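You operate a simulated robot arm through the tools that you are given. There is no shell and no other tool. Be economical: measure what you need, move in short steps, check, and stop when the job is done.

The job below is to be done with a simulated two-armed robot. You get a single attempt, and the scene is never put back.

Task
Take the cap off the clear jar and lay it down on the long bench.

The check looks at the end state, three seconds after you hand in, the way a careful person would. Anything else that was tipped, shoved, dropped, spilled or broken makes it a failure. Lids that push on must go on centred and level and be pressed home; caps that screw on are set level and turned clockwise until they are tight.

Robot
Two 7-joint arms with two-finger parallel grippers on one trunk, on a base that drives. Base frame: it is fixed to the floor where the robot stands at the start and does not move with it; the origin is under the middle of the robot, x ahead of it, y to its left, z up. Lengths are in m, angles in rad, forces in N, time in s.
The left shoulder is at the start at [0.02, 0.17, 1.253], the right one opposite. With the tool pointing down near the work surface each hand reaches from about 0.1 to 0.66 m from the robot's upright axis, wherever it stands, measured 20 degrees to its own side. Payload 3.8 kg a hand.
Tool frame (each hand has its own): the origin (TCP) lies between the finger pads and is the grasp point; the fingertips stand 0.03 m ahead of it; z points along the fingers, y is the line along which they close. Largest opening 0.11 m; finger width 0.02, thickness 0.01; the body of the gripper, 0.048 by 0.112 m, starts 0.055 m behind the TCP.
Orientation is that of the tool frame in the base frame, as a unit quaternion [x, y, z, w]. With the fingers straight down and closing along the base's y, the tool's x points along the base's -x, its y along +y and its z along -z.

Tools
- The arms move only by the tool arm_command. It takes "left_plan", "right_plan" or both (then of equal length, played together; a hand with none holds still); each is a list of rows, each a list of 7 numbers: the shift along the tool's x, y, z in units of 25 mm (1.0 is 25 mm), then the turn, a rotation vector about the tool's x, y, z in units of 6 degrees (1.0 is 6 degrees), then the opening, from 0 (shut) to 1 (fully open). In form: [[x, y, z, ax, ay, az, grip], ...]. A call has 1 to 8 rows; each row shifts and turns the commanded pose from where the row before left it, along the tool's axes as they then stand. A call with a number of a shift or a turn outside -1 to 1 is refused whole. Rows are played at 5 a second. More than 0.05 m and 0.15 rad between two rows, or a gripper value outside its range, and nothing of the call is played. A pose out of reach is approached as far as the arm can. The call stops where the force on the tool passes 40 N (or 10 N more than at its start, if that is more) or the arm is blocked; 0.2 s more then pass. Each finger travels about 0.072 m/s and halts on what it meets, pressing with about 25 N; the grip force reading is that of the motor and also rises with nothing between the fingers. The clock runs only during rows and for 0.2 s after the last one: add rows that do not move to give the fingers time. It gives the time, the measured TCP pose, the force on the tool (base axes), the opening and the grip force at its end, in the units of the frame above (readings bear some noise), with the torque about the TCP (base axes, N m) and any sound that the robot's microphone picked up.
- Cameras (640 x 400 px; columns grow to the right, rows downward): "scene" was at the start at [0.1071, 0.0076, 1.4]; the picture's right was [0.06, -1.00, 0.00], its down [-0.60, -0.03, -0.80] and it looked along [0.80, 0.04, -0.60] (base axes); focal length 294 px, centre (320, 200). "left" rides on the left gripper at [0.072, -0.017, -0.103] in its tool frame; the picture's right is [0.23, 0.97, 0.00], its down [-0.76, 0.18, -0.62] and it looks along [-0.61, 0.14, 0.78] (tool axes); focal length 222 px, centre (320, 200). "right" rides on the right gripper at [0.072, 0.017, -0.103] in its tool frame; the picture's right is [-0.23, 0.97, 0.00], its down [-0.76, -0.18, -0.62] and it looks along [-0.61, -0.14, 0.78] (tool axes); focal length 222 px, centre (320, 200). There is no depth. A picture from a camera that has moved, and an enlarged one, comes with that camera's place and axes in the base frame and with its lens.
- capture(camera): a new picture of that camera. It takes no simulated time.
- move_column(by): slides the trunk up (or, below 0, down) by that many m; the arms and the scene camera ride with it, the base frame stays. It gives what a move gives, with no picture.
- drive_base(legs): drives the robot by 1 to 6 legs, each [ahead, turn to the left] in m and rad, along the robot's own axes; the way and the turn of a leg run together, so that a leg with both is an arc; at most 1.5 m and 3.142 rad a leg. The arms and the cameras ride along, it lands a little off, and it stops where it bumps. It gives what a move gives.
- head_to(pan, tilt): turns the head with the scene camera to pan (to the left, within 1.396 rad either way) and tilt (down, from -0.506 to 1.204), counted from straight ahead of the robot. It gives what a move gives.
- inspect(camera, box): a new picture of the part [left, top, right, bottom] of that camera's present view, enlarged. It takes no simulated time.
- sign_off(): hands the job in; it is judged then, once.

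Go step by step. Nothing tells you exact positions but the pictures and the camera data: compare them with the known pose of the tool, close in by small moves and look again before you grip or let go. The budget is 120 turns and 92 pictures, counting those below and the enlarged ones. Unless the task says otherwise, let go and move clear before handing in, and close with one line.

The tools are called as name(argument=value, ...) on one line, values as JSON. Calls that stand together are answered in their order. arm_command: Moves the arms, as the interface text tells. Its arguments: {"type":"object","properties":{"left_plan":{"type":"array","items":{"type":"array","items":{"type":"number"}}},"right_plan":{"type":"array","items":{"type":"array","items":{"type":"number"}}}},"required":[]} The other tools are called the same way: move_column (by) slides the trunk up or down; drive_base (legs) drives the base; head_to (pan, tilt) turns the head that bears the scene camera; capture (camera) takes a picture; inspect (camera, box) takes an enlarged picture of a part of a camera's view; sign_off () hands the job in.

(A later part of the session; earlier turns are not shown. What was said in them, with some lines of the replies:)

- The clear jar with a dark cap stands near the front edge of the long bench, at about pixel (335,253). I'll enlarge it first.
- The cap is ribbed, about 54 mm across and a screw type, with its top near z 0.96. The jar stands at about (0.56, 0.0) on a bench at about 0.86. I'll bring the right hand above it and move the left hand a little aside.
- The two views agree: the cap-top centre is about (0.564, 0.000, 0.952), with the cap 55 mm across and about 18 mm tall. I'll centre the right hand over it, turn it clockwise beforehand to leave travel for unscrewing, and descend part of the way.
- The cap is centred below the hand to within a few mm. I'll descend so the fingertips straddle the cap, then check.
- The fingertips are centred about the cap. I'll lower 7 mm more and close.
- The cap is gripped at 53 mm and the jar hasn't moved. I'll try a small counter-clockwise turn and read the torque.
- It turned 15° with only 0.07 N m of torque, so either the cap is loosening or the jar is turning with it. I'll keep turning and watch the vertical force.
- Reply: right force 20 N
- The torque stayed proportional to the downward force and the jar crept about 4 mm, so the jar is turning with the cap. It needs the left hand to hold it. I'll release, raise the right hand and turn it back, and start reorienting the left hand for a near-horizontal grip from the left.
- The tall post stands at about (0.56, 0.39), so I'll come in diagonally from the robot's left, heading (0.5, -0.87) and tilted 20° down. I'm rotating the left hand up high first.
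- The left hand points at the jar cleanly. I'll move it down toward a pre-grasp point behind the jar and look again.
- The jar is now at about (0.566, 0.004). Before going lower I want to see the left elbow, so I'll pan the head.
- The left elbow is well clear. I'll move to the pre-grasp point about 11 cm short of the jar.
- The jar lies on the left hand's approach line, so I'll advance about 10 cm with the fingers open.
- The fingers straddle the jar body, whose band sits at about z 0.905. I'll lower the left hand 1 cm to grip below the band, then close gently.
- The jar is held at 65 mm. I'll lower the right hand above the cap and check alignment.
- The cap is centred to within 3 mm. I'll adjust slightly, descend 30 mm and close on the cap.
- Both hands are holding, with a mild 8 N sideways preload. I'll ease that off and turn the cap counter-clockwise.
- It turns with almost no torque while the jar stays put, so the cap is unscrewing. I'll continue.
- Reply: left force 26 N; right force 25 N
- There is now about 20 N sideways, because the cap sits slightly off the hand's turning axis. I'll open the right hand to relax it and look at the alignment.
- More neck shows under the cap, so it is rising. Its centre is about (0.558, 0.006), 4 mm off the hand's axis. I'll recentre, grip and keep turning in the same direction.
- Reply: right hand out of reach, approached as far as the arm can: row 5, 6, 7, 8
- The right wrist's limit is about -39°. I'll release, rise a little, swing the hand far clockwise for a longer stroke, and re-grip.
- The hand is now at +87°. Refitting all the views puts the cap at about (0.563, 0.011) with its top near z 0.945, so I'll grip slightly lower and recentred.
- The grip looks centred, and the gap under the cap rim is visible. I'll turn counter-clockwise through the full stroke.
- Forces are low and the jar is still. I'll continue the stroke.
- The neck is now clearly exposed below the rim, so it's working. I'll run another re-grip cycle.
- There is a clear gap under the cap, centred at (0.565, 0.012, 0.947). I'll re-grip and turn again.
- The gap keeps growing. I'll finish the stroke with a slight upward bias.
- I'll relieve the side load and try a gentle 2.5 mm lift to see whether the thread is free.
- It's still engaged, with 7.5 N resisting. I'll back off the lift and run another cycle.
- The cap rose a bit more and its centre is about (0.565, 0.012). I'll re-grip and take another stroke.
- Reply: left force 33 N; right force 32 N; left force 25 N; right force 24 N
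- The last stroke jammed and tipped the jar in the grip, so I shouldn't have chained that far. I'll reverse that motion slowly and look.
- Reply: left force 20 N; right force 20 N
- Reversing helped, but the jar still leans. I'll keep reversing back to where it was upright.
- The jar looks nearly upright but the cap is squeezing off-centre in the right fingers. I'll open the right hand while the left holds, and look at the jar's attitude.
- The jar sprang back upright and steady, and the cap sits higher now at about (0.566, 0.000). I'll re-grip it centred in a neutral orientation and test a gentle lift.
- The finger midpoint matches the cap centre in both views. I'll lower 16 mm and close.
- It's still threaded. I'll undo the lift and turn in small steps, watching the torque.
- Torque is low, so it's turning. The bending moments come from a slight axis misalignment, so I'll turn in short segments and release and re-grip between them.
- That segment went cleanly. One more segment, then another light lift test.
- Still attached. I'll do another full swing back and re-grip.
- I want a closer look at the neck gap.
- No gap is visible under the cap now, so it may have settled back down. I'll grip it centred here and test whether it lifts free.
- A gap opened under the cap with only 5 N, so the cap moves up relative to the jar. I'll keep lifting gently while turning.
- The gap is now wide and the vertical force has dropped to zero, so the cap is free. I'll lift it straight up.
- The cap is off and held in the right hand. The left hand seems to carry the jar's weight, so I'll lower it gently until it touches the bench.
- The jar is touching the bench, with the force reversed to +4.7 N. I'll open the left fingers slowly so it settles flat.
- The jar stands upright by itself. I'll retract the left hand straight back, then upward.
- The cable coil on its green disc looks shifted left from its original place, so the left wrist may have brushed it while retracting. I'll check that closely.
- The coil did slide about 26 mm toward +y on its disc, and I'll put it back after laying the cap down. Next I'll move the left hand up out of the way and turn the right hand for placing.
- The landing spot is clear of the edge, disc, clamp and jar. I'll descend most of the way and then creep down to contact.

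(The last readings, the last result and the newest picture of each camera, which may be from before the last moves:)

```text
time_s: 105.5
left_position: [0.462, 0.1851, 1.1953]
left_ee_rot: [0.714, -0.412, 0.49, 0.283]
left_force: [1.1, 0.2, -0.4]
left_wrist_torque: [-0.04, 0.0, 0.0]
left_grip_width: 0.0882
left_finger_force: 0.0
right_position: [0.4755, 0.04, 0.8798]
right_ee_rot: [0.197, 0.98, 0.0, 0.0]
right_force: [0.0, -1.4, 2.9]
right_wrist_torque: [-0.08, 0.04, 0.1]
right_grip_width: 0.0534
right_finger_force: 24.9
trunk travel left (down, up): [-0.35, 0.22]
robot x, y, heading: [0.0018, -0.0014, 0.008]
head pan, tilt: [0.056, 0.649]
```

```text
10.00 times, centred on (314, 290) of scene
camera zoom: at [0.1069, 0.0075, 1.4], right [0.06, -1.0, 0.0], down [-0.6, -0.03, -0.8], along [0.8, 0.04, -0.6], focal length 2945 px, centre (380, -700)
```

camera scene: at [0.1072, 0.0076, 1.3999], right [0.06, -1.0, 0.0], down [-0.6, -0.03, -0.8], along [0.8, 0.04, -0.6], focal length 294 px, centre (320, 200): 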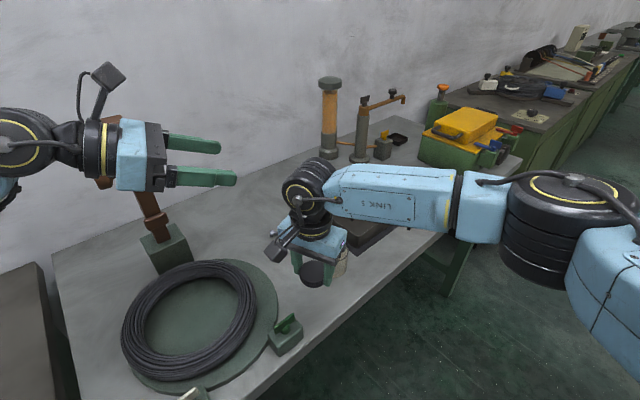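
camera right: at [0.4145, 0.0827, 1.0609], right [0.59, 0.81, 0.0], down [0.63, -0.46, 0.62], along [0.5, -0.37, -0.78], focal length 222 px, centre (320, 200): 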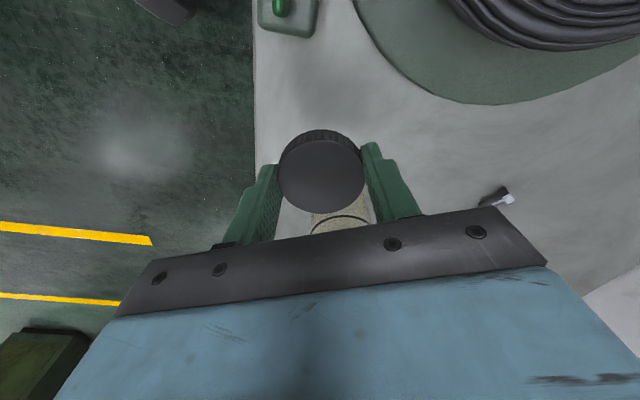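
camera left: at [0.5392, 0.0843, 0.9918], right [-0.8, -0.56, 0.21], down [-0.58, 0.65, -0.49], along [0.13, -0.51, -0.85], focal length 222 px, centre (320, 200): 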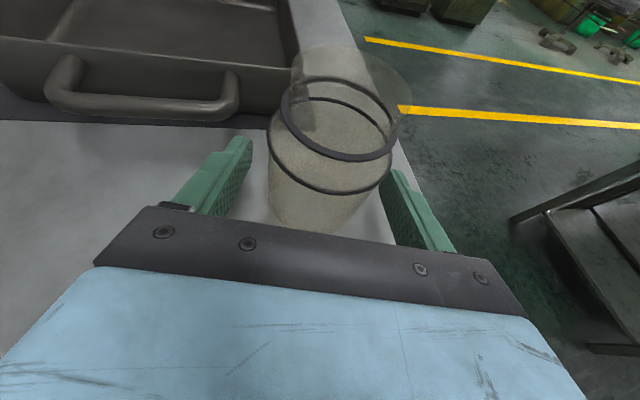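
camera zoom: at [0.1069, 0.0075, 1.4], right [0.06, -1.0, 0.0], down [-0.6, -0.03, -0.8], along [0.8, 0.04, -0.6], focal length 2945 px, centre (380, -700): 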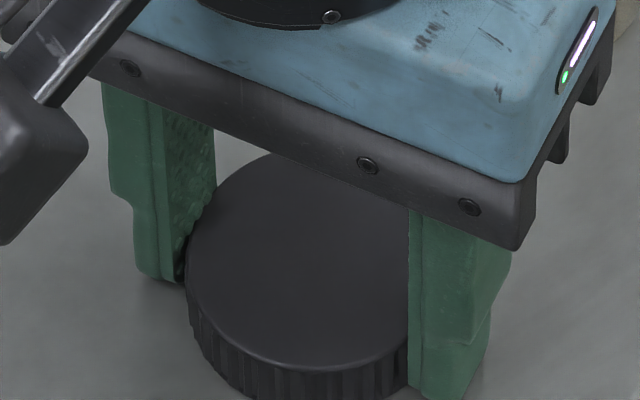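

Contact: 2.9 N at z 0.880. I'll open gently and rise straight up.

arm_command(right_plan=[[0, 0, 0, 0, 0, 0, 0.5], [0, 0, 0, 0, 0, 0, 0.56], [0, 0, 0, 0, 0, 0, 0.65], [0, 0, 0, 0, 0, 0, 0.7], [0, 0, -0.6, 0, 0, 0, 0.7], [0, 0, -1, 0, 0, 0, 0.7], [0, 0, -1, 0, 0, 0, 0.7], [0, 0, -1, 0, 0, 0, 0.7]])

arm_command(right_plan=[[0, 0, -1, 0, 0, 0, 0.7], [0, 0, -1, 0, 0, 0, 0.7], [0, 0, -1, 0, 0, 0, 0.7], [0, 0, -1, 0, 0, 0, 0.7], [0, -1, -1, 0, 0, 0, 0.7], [0, -1, -0.5, 0, 0, 0, 0.7], [0, -1, 0, 0, 0, 0, 0.7], [0, -1, 0, 0, 0, 0, 0.7]])

capture(camera="scene")

```text
time_s: 107.3
left_position: [0.4619, 0.1844, 1.1949]
left_ee_rot: [0.714, -0.412, 0.49, 0.283]
left_force: [0.1, 0.2, 0.6]
left_wrist_torque: [-0.01, 0.02, -0.02]
left_grip_width: 0.0879
left_finger_force: 0.2
right_position: [0.4765, 0.0394, 0.9703]
right_ee_rot: [0.197, 0.98, 0.0, 0.0]
right_force: [1.1, -0.2, 0.0]
right_wrist_torque: [-0.03, 0.0, -0.04]
right_grip_width: 0.0768
right_finger_force: 0.1
trunk travel left (down, up): [-0.35, 0.22]
robot x, y, heading: [0.0004, 0.0017, -0.0]
head pan, tilt: [0.056, 0.649]
```

```text
time_s: 109.1
left_position: [0.4627, 0.1842, 1.1952]
left_ee_rot: [0.714, -0.413, 0.49, 0.283]
left_force: [-0.6, -0.4, 1.4]
left_wrist_torque: [-0.02, 0.01, 0.02]
left_grip_width: 0.088
left_finger_force: 0.0
right_position: [0.4388, -0.0523, 1.1058]
right_ee_rot: [0.198, 0.98, -0.001, 0.001]
right_force: [0.3, -0.2, -0.7]
right_wrist_torque: [-0.01, -0.01, -0.01]
right_grip_width: 0.0769
right_finger_force: 0.0
trunk travel left (down, up): [-0.35, 0.22]
robot x, y, heading: [-0.0002, 0.0025, -0.005]
head pan, tilt: [0.056, 0.649]
```

```text
10 pictures are left
camera scene: at [0.1068, 0.007, 1.4], right [0.06, -1.0, 0.0], down [-0.6, -0.03, -0.8], along [0.8, 0.04, -0.6], focal length 294 px, centre (320, 200)
```

scene: 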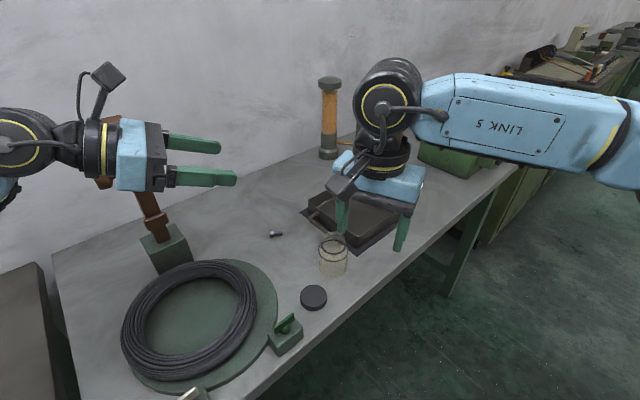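

The cap lies flat on the bench and the jar stands upright and open. Next I'll put the coil back by about (+0.009, -0.021), pushing from inside the ring with the left fingers closed and pointing down. First I reorient the left hand.

arm_command(left_plan=[[0, 0, 0, 0, -1, 0, 0.6], [0, 0, 0, 0, -1, 0, 0.4], [0, 0, 0, 0, -1, 0, 0.2], [0, 0, 0, 0, -1, 0, 0], [0, 0, 0, 0, -1, 0, 0], [0, 0, 0, 0, -1, 0, 0], [0, 0, 0, 0, -1, 0, 0], [0, 0, 0, 0, -1, 0, 0]])

arm_command(left_plan=[[0, 0, 0, 0, -1, 0, 0], [0, 0, 0, 0, -1, 0, 0], [0, 0, 0, 0, -1, 0, 0], [0, 0, 0, 0, -0.5, 0, 0], [0, 0, 0, 0, 0, 0, 0]])

```text
time_s: 110.9
left_position: [0.4629, 0.185, 1.1958]
left_ee_rot: [0.852, -0.491, 0.157, 0.09]
left_force: [-0.5, -0.2, 0.7]
left_wrist_torque: [0.01, 0.05, 0.02]
left_grip_width: 0.0
left_finger_force: 24.5
right_position: [0.4373, -0.0516, 1.1061]
right_ee_rot: [0.197, 0.98, 0.0, 0.0]
right_force: [-0.1, 0.4, -0.2]
right_wrist_torque: [0.0, 0.01, 0.01]
right_grip_width: 0.077
right_finger_force: 0.0
trunk travel left (down, up): [-0.35, 0.22]
robot x, y, heading: [0.0005, 0.0001, 0.003]
head pan, tilt: [0.056, 0.649]
```

```text
time_s: 112.1
left_position: [0.4628, 0.1851, 1.1951]
left_ee_rot: [0.866, -0.499, -0.001, 0.0]
left_force: [0.8, 0.6, 0.6]
left_wrist_torque: [0.02, -0.01, 0.0]
left_grip_width: 0.0
left_finger_force: 25.2
right_position: [0.4375, -0.0513, 1.1061]
right_ee_rot: [0.198, 0.98, 0.0, 0.0]
right_force: [0.4, 0.6, -0.6]
right_wrist_torque: [0.01, 0.0, -0.02]
right_grip_width: 0.0769
right_finger_force: 0.0
trunk travel left (down, up): [-0.35, 0.22]
robot x, y, heading: [-0.0014, -0.0022, 0.006]
head pan, tilt: [0.056, 0.649]
```

arm_command(left_plan=[[-0.85, 0.07, 0, 0, 0, 0, 0], [-0.85, 0.07, 0, 0, 0, 0, 0], [-0.85, 0.07, 0, 0, 0, 0, 0], [-0.83, 0.05, 1, 0, 0, 0, 0], [0, 0, 1, 0, 0, 0, 0], [0, 0, 1, 0, 0, 0, 0], [0, 0, 1, 0, 0, 0, 0], [0, 0, 1, 0, 0, 0, 0]])

arm_command(left_plan=[[0, 0, 1, 0, 0, 0, 0], [0, 0, 1, 0, 0, 0, 0], [0, 0, 1, 0, 0, 0, 0], [0, 0, 1, 0, 0, 0, 0], [0, 0, 0, 0, 0, 0, 0]])

capture(camera="scene")

```text
time_s: 113.9
left_position: [0.4153, 0.255, 1.0693]
left_ee_rot: [0.866, -0.5, 0.001, 0.0]
left_force: [0.8, 0.5, 0.8]
left_wrist_torque: [-0.04, 0.0, -0.02]
left_grip_width: 0.0
left_finger_force: 25.3
right_position: [0.4373, -0.0523, 1.1062]
right_ee_rot: [0.198, 0.98, -0.001, -0.001]
right_force: [0.4, 0.6, -0.5]
right_wrist_torque: [-0.03, 0.0, -0.01]
right_grip_width: 0.0769
right_finger_force: 0.0
trunk travel left (down, up): [-0.35, 0.22]
robot x, y, heading: [0.0008, -0.0001, 0.003]
head pan, tilt: [0.056, 0.649]
```

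```text
time_s: 115.1
left_position: [0.4151, 0.2545, 0.9695]
left_ee_rot: [0.866, -0.5, 0.0, 0.0]
left_force: [0.3, -0.6, -1.2]
left_wrist_torque: [-0.01, 0.01, -0.03]
left_grip_width: 0.0002
left_finger_force: 25.2
right_position: [0.4366, -0.0523, 1.1054]
right_ee_rot: [0.198, 0.98, 0.0, 0.0]
right_force: [-0.1, -0.1, -0.4]
right_wrist_torque: [0.0, -0.03, 0.02]
right_grip_width: 0.0771
right_finger_force: 0.1
trunk travel left (down, up): [-0.35, 0.22]
robot x, y, heading: [-0.001, -0.0017, -0.001]
head pan, tilt: [0.056, 0.649]
```

```text
9 pictures are left
camera scene: at [0.107, 0.0075, 1.3999], right [0.06, -1.0, 0.0], down [-0.6, -0.03, -0.8], along [0.8, 0.04, -0.6], focal length 294 px, centre (320, 200)
```

scene: 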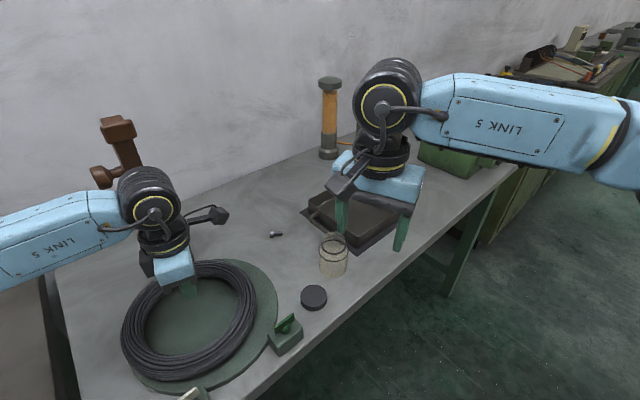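

The fingers are inside the ring. I'll lower them beside the coil and move toward its right-hand inner wall.

arm_command(left_plan=[[0, 0, 1, 0, 0, 0, 0], [0, 0, 1, 0, 0, 0, 0], [0, 0, 0.4, 0, 0, 0, 0], [0.5, 0.06, 0, 0, 0, 0, 0], [0.5, 0.06, 0, 0, 0, 0, 0], [0.5, 0.06, 0, 0, 0, 0, 0], [0, 0, 0, 0, 0, 0, 0]])

inspect(camera="scene", box=[100, 240, 340, 390])

```text
time_s: 116.7
left_position: [0.4286, 0.2195, 0.9091]
left_ee_rot: [0.866, -0.5, 0.0, 0.0]
left_force: [-0.6, -0.5, 0.6]
left_wrist_torque: [0.01, 0.01, 0.0]
left_grip_width: 0.0
left_finger_force: 25.3
right_position: [0.4373, -0.0513, 1.1062]
right_ee_rot: [0.198, 0.98, 0.0, 0.0]
right_force: [1.0, -0.1, 0.3]
right_wrist_torque: [0.0, 0.0, -0.01]
right_grip_width: 0.077
right_finger_force: 0.0
trunk travel left (down, up): [-0.35, 0.22]
robot x, y, heading: [0.0019, 0.0019, -0.002]
head pan, tilt: [0.056, 0.649]
```

```text
2.67 times, centred on (220, 315) of scene
camera zoom: at [0.1069, 0.0078, 1.3999], right [0.06, -1.0, 0.0], down [-0.6, -0.03, -0.8], along [0.8, 0.04, -0.6], focal length 785 px, centre (587, -107)
```

zoom: 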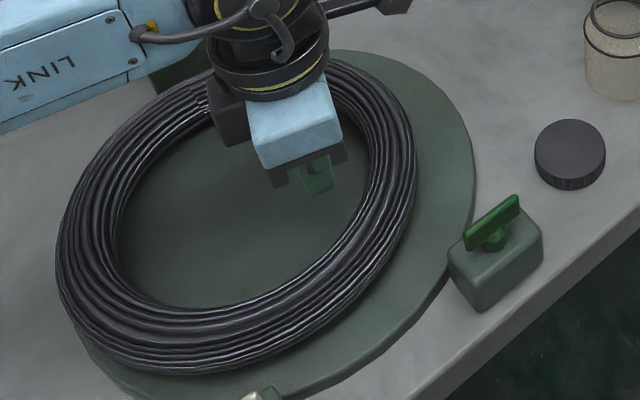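

The finger is about 2 cm from the inner wall. I'll push on in small steps along the restoring direction.

arm_command(left_plan=[[0.35, 0.04, 0, 0, 0, 0, 0], [0.35, 0.04, 0, 0, 0, 0, 0], [0.25, 0.03, 0, 0, 0, 0, 0], [0.25, 0.03, 0, 0, 0, 0, 0], [0.25, 0.03, 0, 0, 0, 0, 0], [0, 0, 0, 0, 0, 0, 0]])

inspect(camera="scene", box=[100, 240, 340, 390])

```text
time_s: 118.1
left_position: [0.4428, 0.1857, 0.9102]
left_ee_rot: [0.866, -0.501, 0.0, -0.001]
left_force: [-0.9, 4.2, 1.6]
left_wrist_torque: [0.07, 0.01, -0.06]
left_grip_width: 0.0002
left_finger_force: 25.2
right_position: [0.4374, -0.0506, 1.1067]
right_ee_rot: [0.198, 0.98, 0.0, 0.0]
right_force: [0.8, -0.2, -0.2]
right_wrist_torque: [-0.01, 0.0, -0.01]
right_grip_width: 0.0773
right_finger_force: 0.2
trunk travel left (down, up): [-0.35, 0.22]
robot x, y, heading: [-0.0003, 0.0007, 0.004]
head pan, tilt: [0.056, 0.649]
```

```text
2.67 times, centred on (220, 315) of scene
camera zoom: at [0.1069, 0.008, 1.3999], right [0.06, -1.0, 0.0], down [-0.6, -0.03, -0.8], along [0.8, 0.04, -0.6], focal length 785 px, centre (587, -107)
```

zoom: 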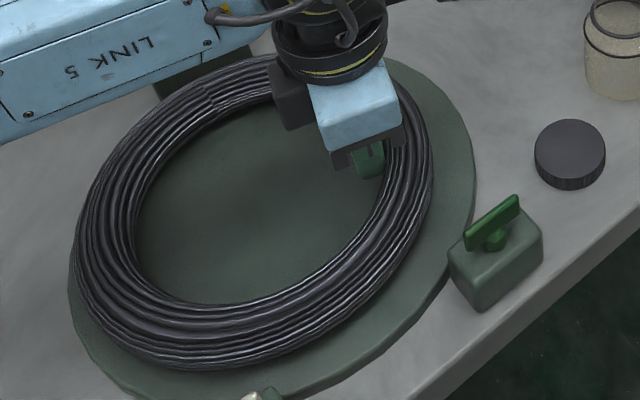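

It's working; about 12 mm remains.

arm_command(left_plan=[[0.16, 0, 0, 0, 0, 0, 0], [0.16, 0, 0, 0, 0, 0, 0], [0.15, 0, 0, 0, 0, 0, 0], [0, 0, 0, 0, 0, 0, 0]])

inspect(camera="scene", box=[100, 240, 340, 390])

```text
time_s: 119.1
left_position: [0.4498, 0.1771, 0.911]
left_ee_rot: [0.866, -0.5, 0.001, 0.0]
left_force: [-1.3, 3.6, 1.5]
left_wrist_torque: [0.08, 0.05, -0.03]
left_grip_width: 0.0
left_finger_force: 25.3
right_position: [0.4364, -0.0505, 1.1056]
right_ee_rot: [0.197, 0.98, 0.0, 0.0]
right_force: [1.4, 0.5, -0.7]
right_wrist_torque: [0.0, -0.05, -0.01]
right_grip_width: 0.0773
right_finger_force: 0.0
trunk travel left (down, up): [-0.35, 0.22]
robot x, y, heading: [0.0001, -0.0019, 0.001]
head pan, tilt: [0.056, 0.649]
```

```text
2.67 times, centred on (220, 315) of scene
camera zoom: at [0.1068, 0.0079, 1.4], right [0.06, -1.0, 0.0], down [-0.6, -0.03, -0.8], along [0.8, 0.04, -0.6], focal length 785 px, centre (587, -107)
```

zoom: 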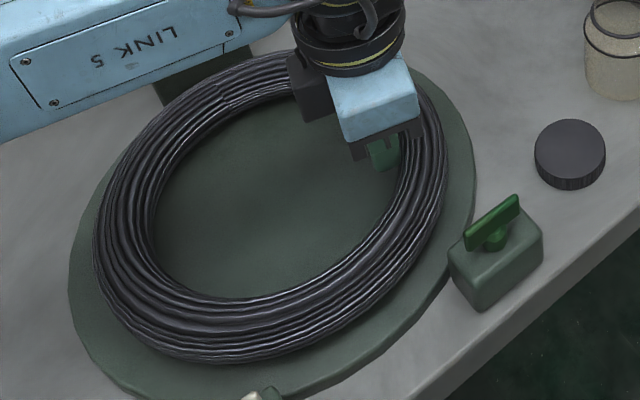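

The coil is back at its original place, with edges at 448/93 px against a target of 448/91. I'll back off the wall, rise clear and verify.

arm_command(left_plan=[[-0.5, 0, 0, 0, 0, 0, 0], [-0.7, 0, 0, 0, 0, 0, 0], [0, 0, -1, 0, 0, 0, 0], [0, 0, -1, 0, 0, 0, 0], [0, 0, -1, 0, 0, 0, 0], [0, 0, -1, 0, 0, 0, 0], [0, 0, -1, 0, 0, 0, 0], [0, 0, -1, 0, 0, 0, 0]])

arm_command(left_plan=[[-0.5, 0, -1, 0, 0, 0, 0], [-1, 0, -1, 0, 0, 0, 0], [-1, 0, -0.5, 0, 0, 0, 0], [0, 0, 0, 0, 0, 0, 0]], right_plan=[[0, -1, -1, 0, 0, 0, 0.7], [0, -1, -1, 0, 0, 0, 0.7], [0, -1, 0, 0, 0, 0, 0.7], [0, 0, 0, 0, 0, 0, 0.7]])

capture(camera="scene")

inspect(camera="scene", box=[260, 215, 388, 325])

```text
time_s: 120.9
left_position: [0.4331, 0.2019, 1.061]
left_ee_rot: [0.866, -0.5, 0.0, 0.0]
left_force: [0.1, 0.7, -0.3]
left_wrist_torque: [-0.04, -0.03, 0.0]
left_grip_width: 0.0001
left_finger_force: 24.7
right_position: [0.4374, -0.0519, 1.1062]
right_ee_rot: [0.198, 0.98, 0.001, -0.001]
right_force: [0.0, -0.2, 0.4]
right_wrist_torque: [-0.03, 0.01, 0.0]
right_grip_width: 0.0771
right_finger_force: 0.1
trunk travel left (down, up): [-0.35, 0.22]
robot x, y, heading: [0.001, -0.0008, 0.002]
head pan, tilt: [0.056, 0.649]
```

```text
time_s: 121.9
left_position: [0.4043, 0.2581, 1.1222]
left_ee_rot: [0.866, -0.5, -0.001, 0.0]
left_force: [0.2, 0.2, 0.2]
left_wrist_torque: [0.03, 0.03, 0.0]
left_grip_width: 0.0
left_finger_force: 25.6
right_position: [0.4097, -0.1217, 1.1569]
right_ee_rot: [0.197, 0.98, 0.0, 0.0]
right_force: [0.0, -0.5, 0.5]
right_wrist_torque: [-0.03, 0.03, 0.0]
right_grip_width: 0.077
right_finger_force: 0.1
trunk travel left (down, up): [-0.35, 0.22]
robot x, y, heading: [-0.0022, -0.0005, 0.0]
head pan, tilt: [0.056, 0.649]
```

```text
5 pictures are left
camera scene: at [0.1076, 0.0079, 1.3999], right [0.06, -1.0, 0.0], down [-0.6, -0.03, -0.8], along [0.8, 0.04, -0.6], focal length 294 px, centre (320, 200)
```

scene: 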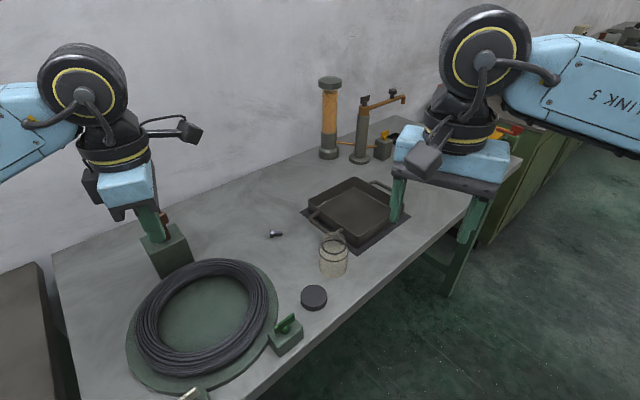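

```text
3.64 times, centred on (324, 270) of scene
camera zoom: at [0.1076, 0.0079, 1.3999], right [0.06, -1.0, 0.0], down [-0.6, -0.03, -0.8], along [0.8, 0.04, -0.6], focal length 1071 px, centre (306, -54)
```

zoom: 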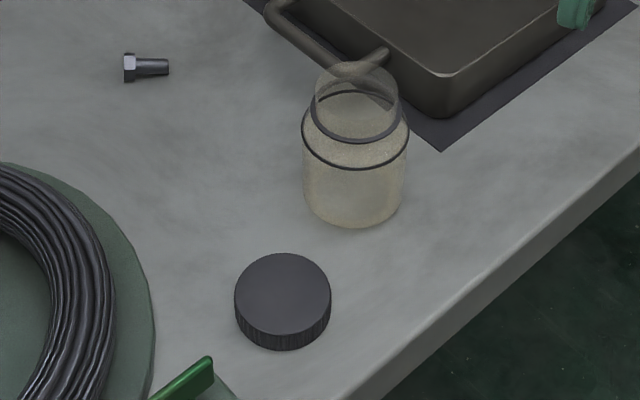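

The jar stands upright and open near where it began, the cap lies flat on the bench, the coil is back in place, and both hands are clear. I'm handing in.

sign_off()

```text
The job is handed in.
```

The cap is off the clear jar and lying flat on the long bench. The jar stands upright and open, a few millimetres from where it began. While unscrewing, the jar once tipped in the grip but came back upright with nothing spilled. The left arm also slid the cable coil about 26 mm, and I pushed it back to its original place.
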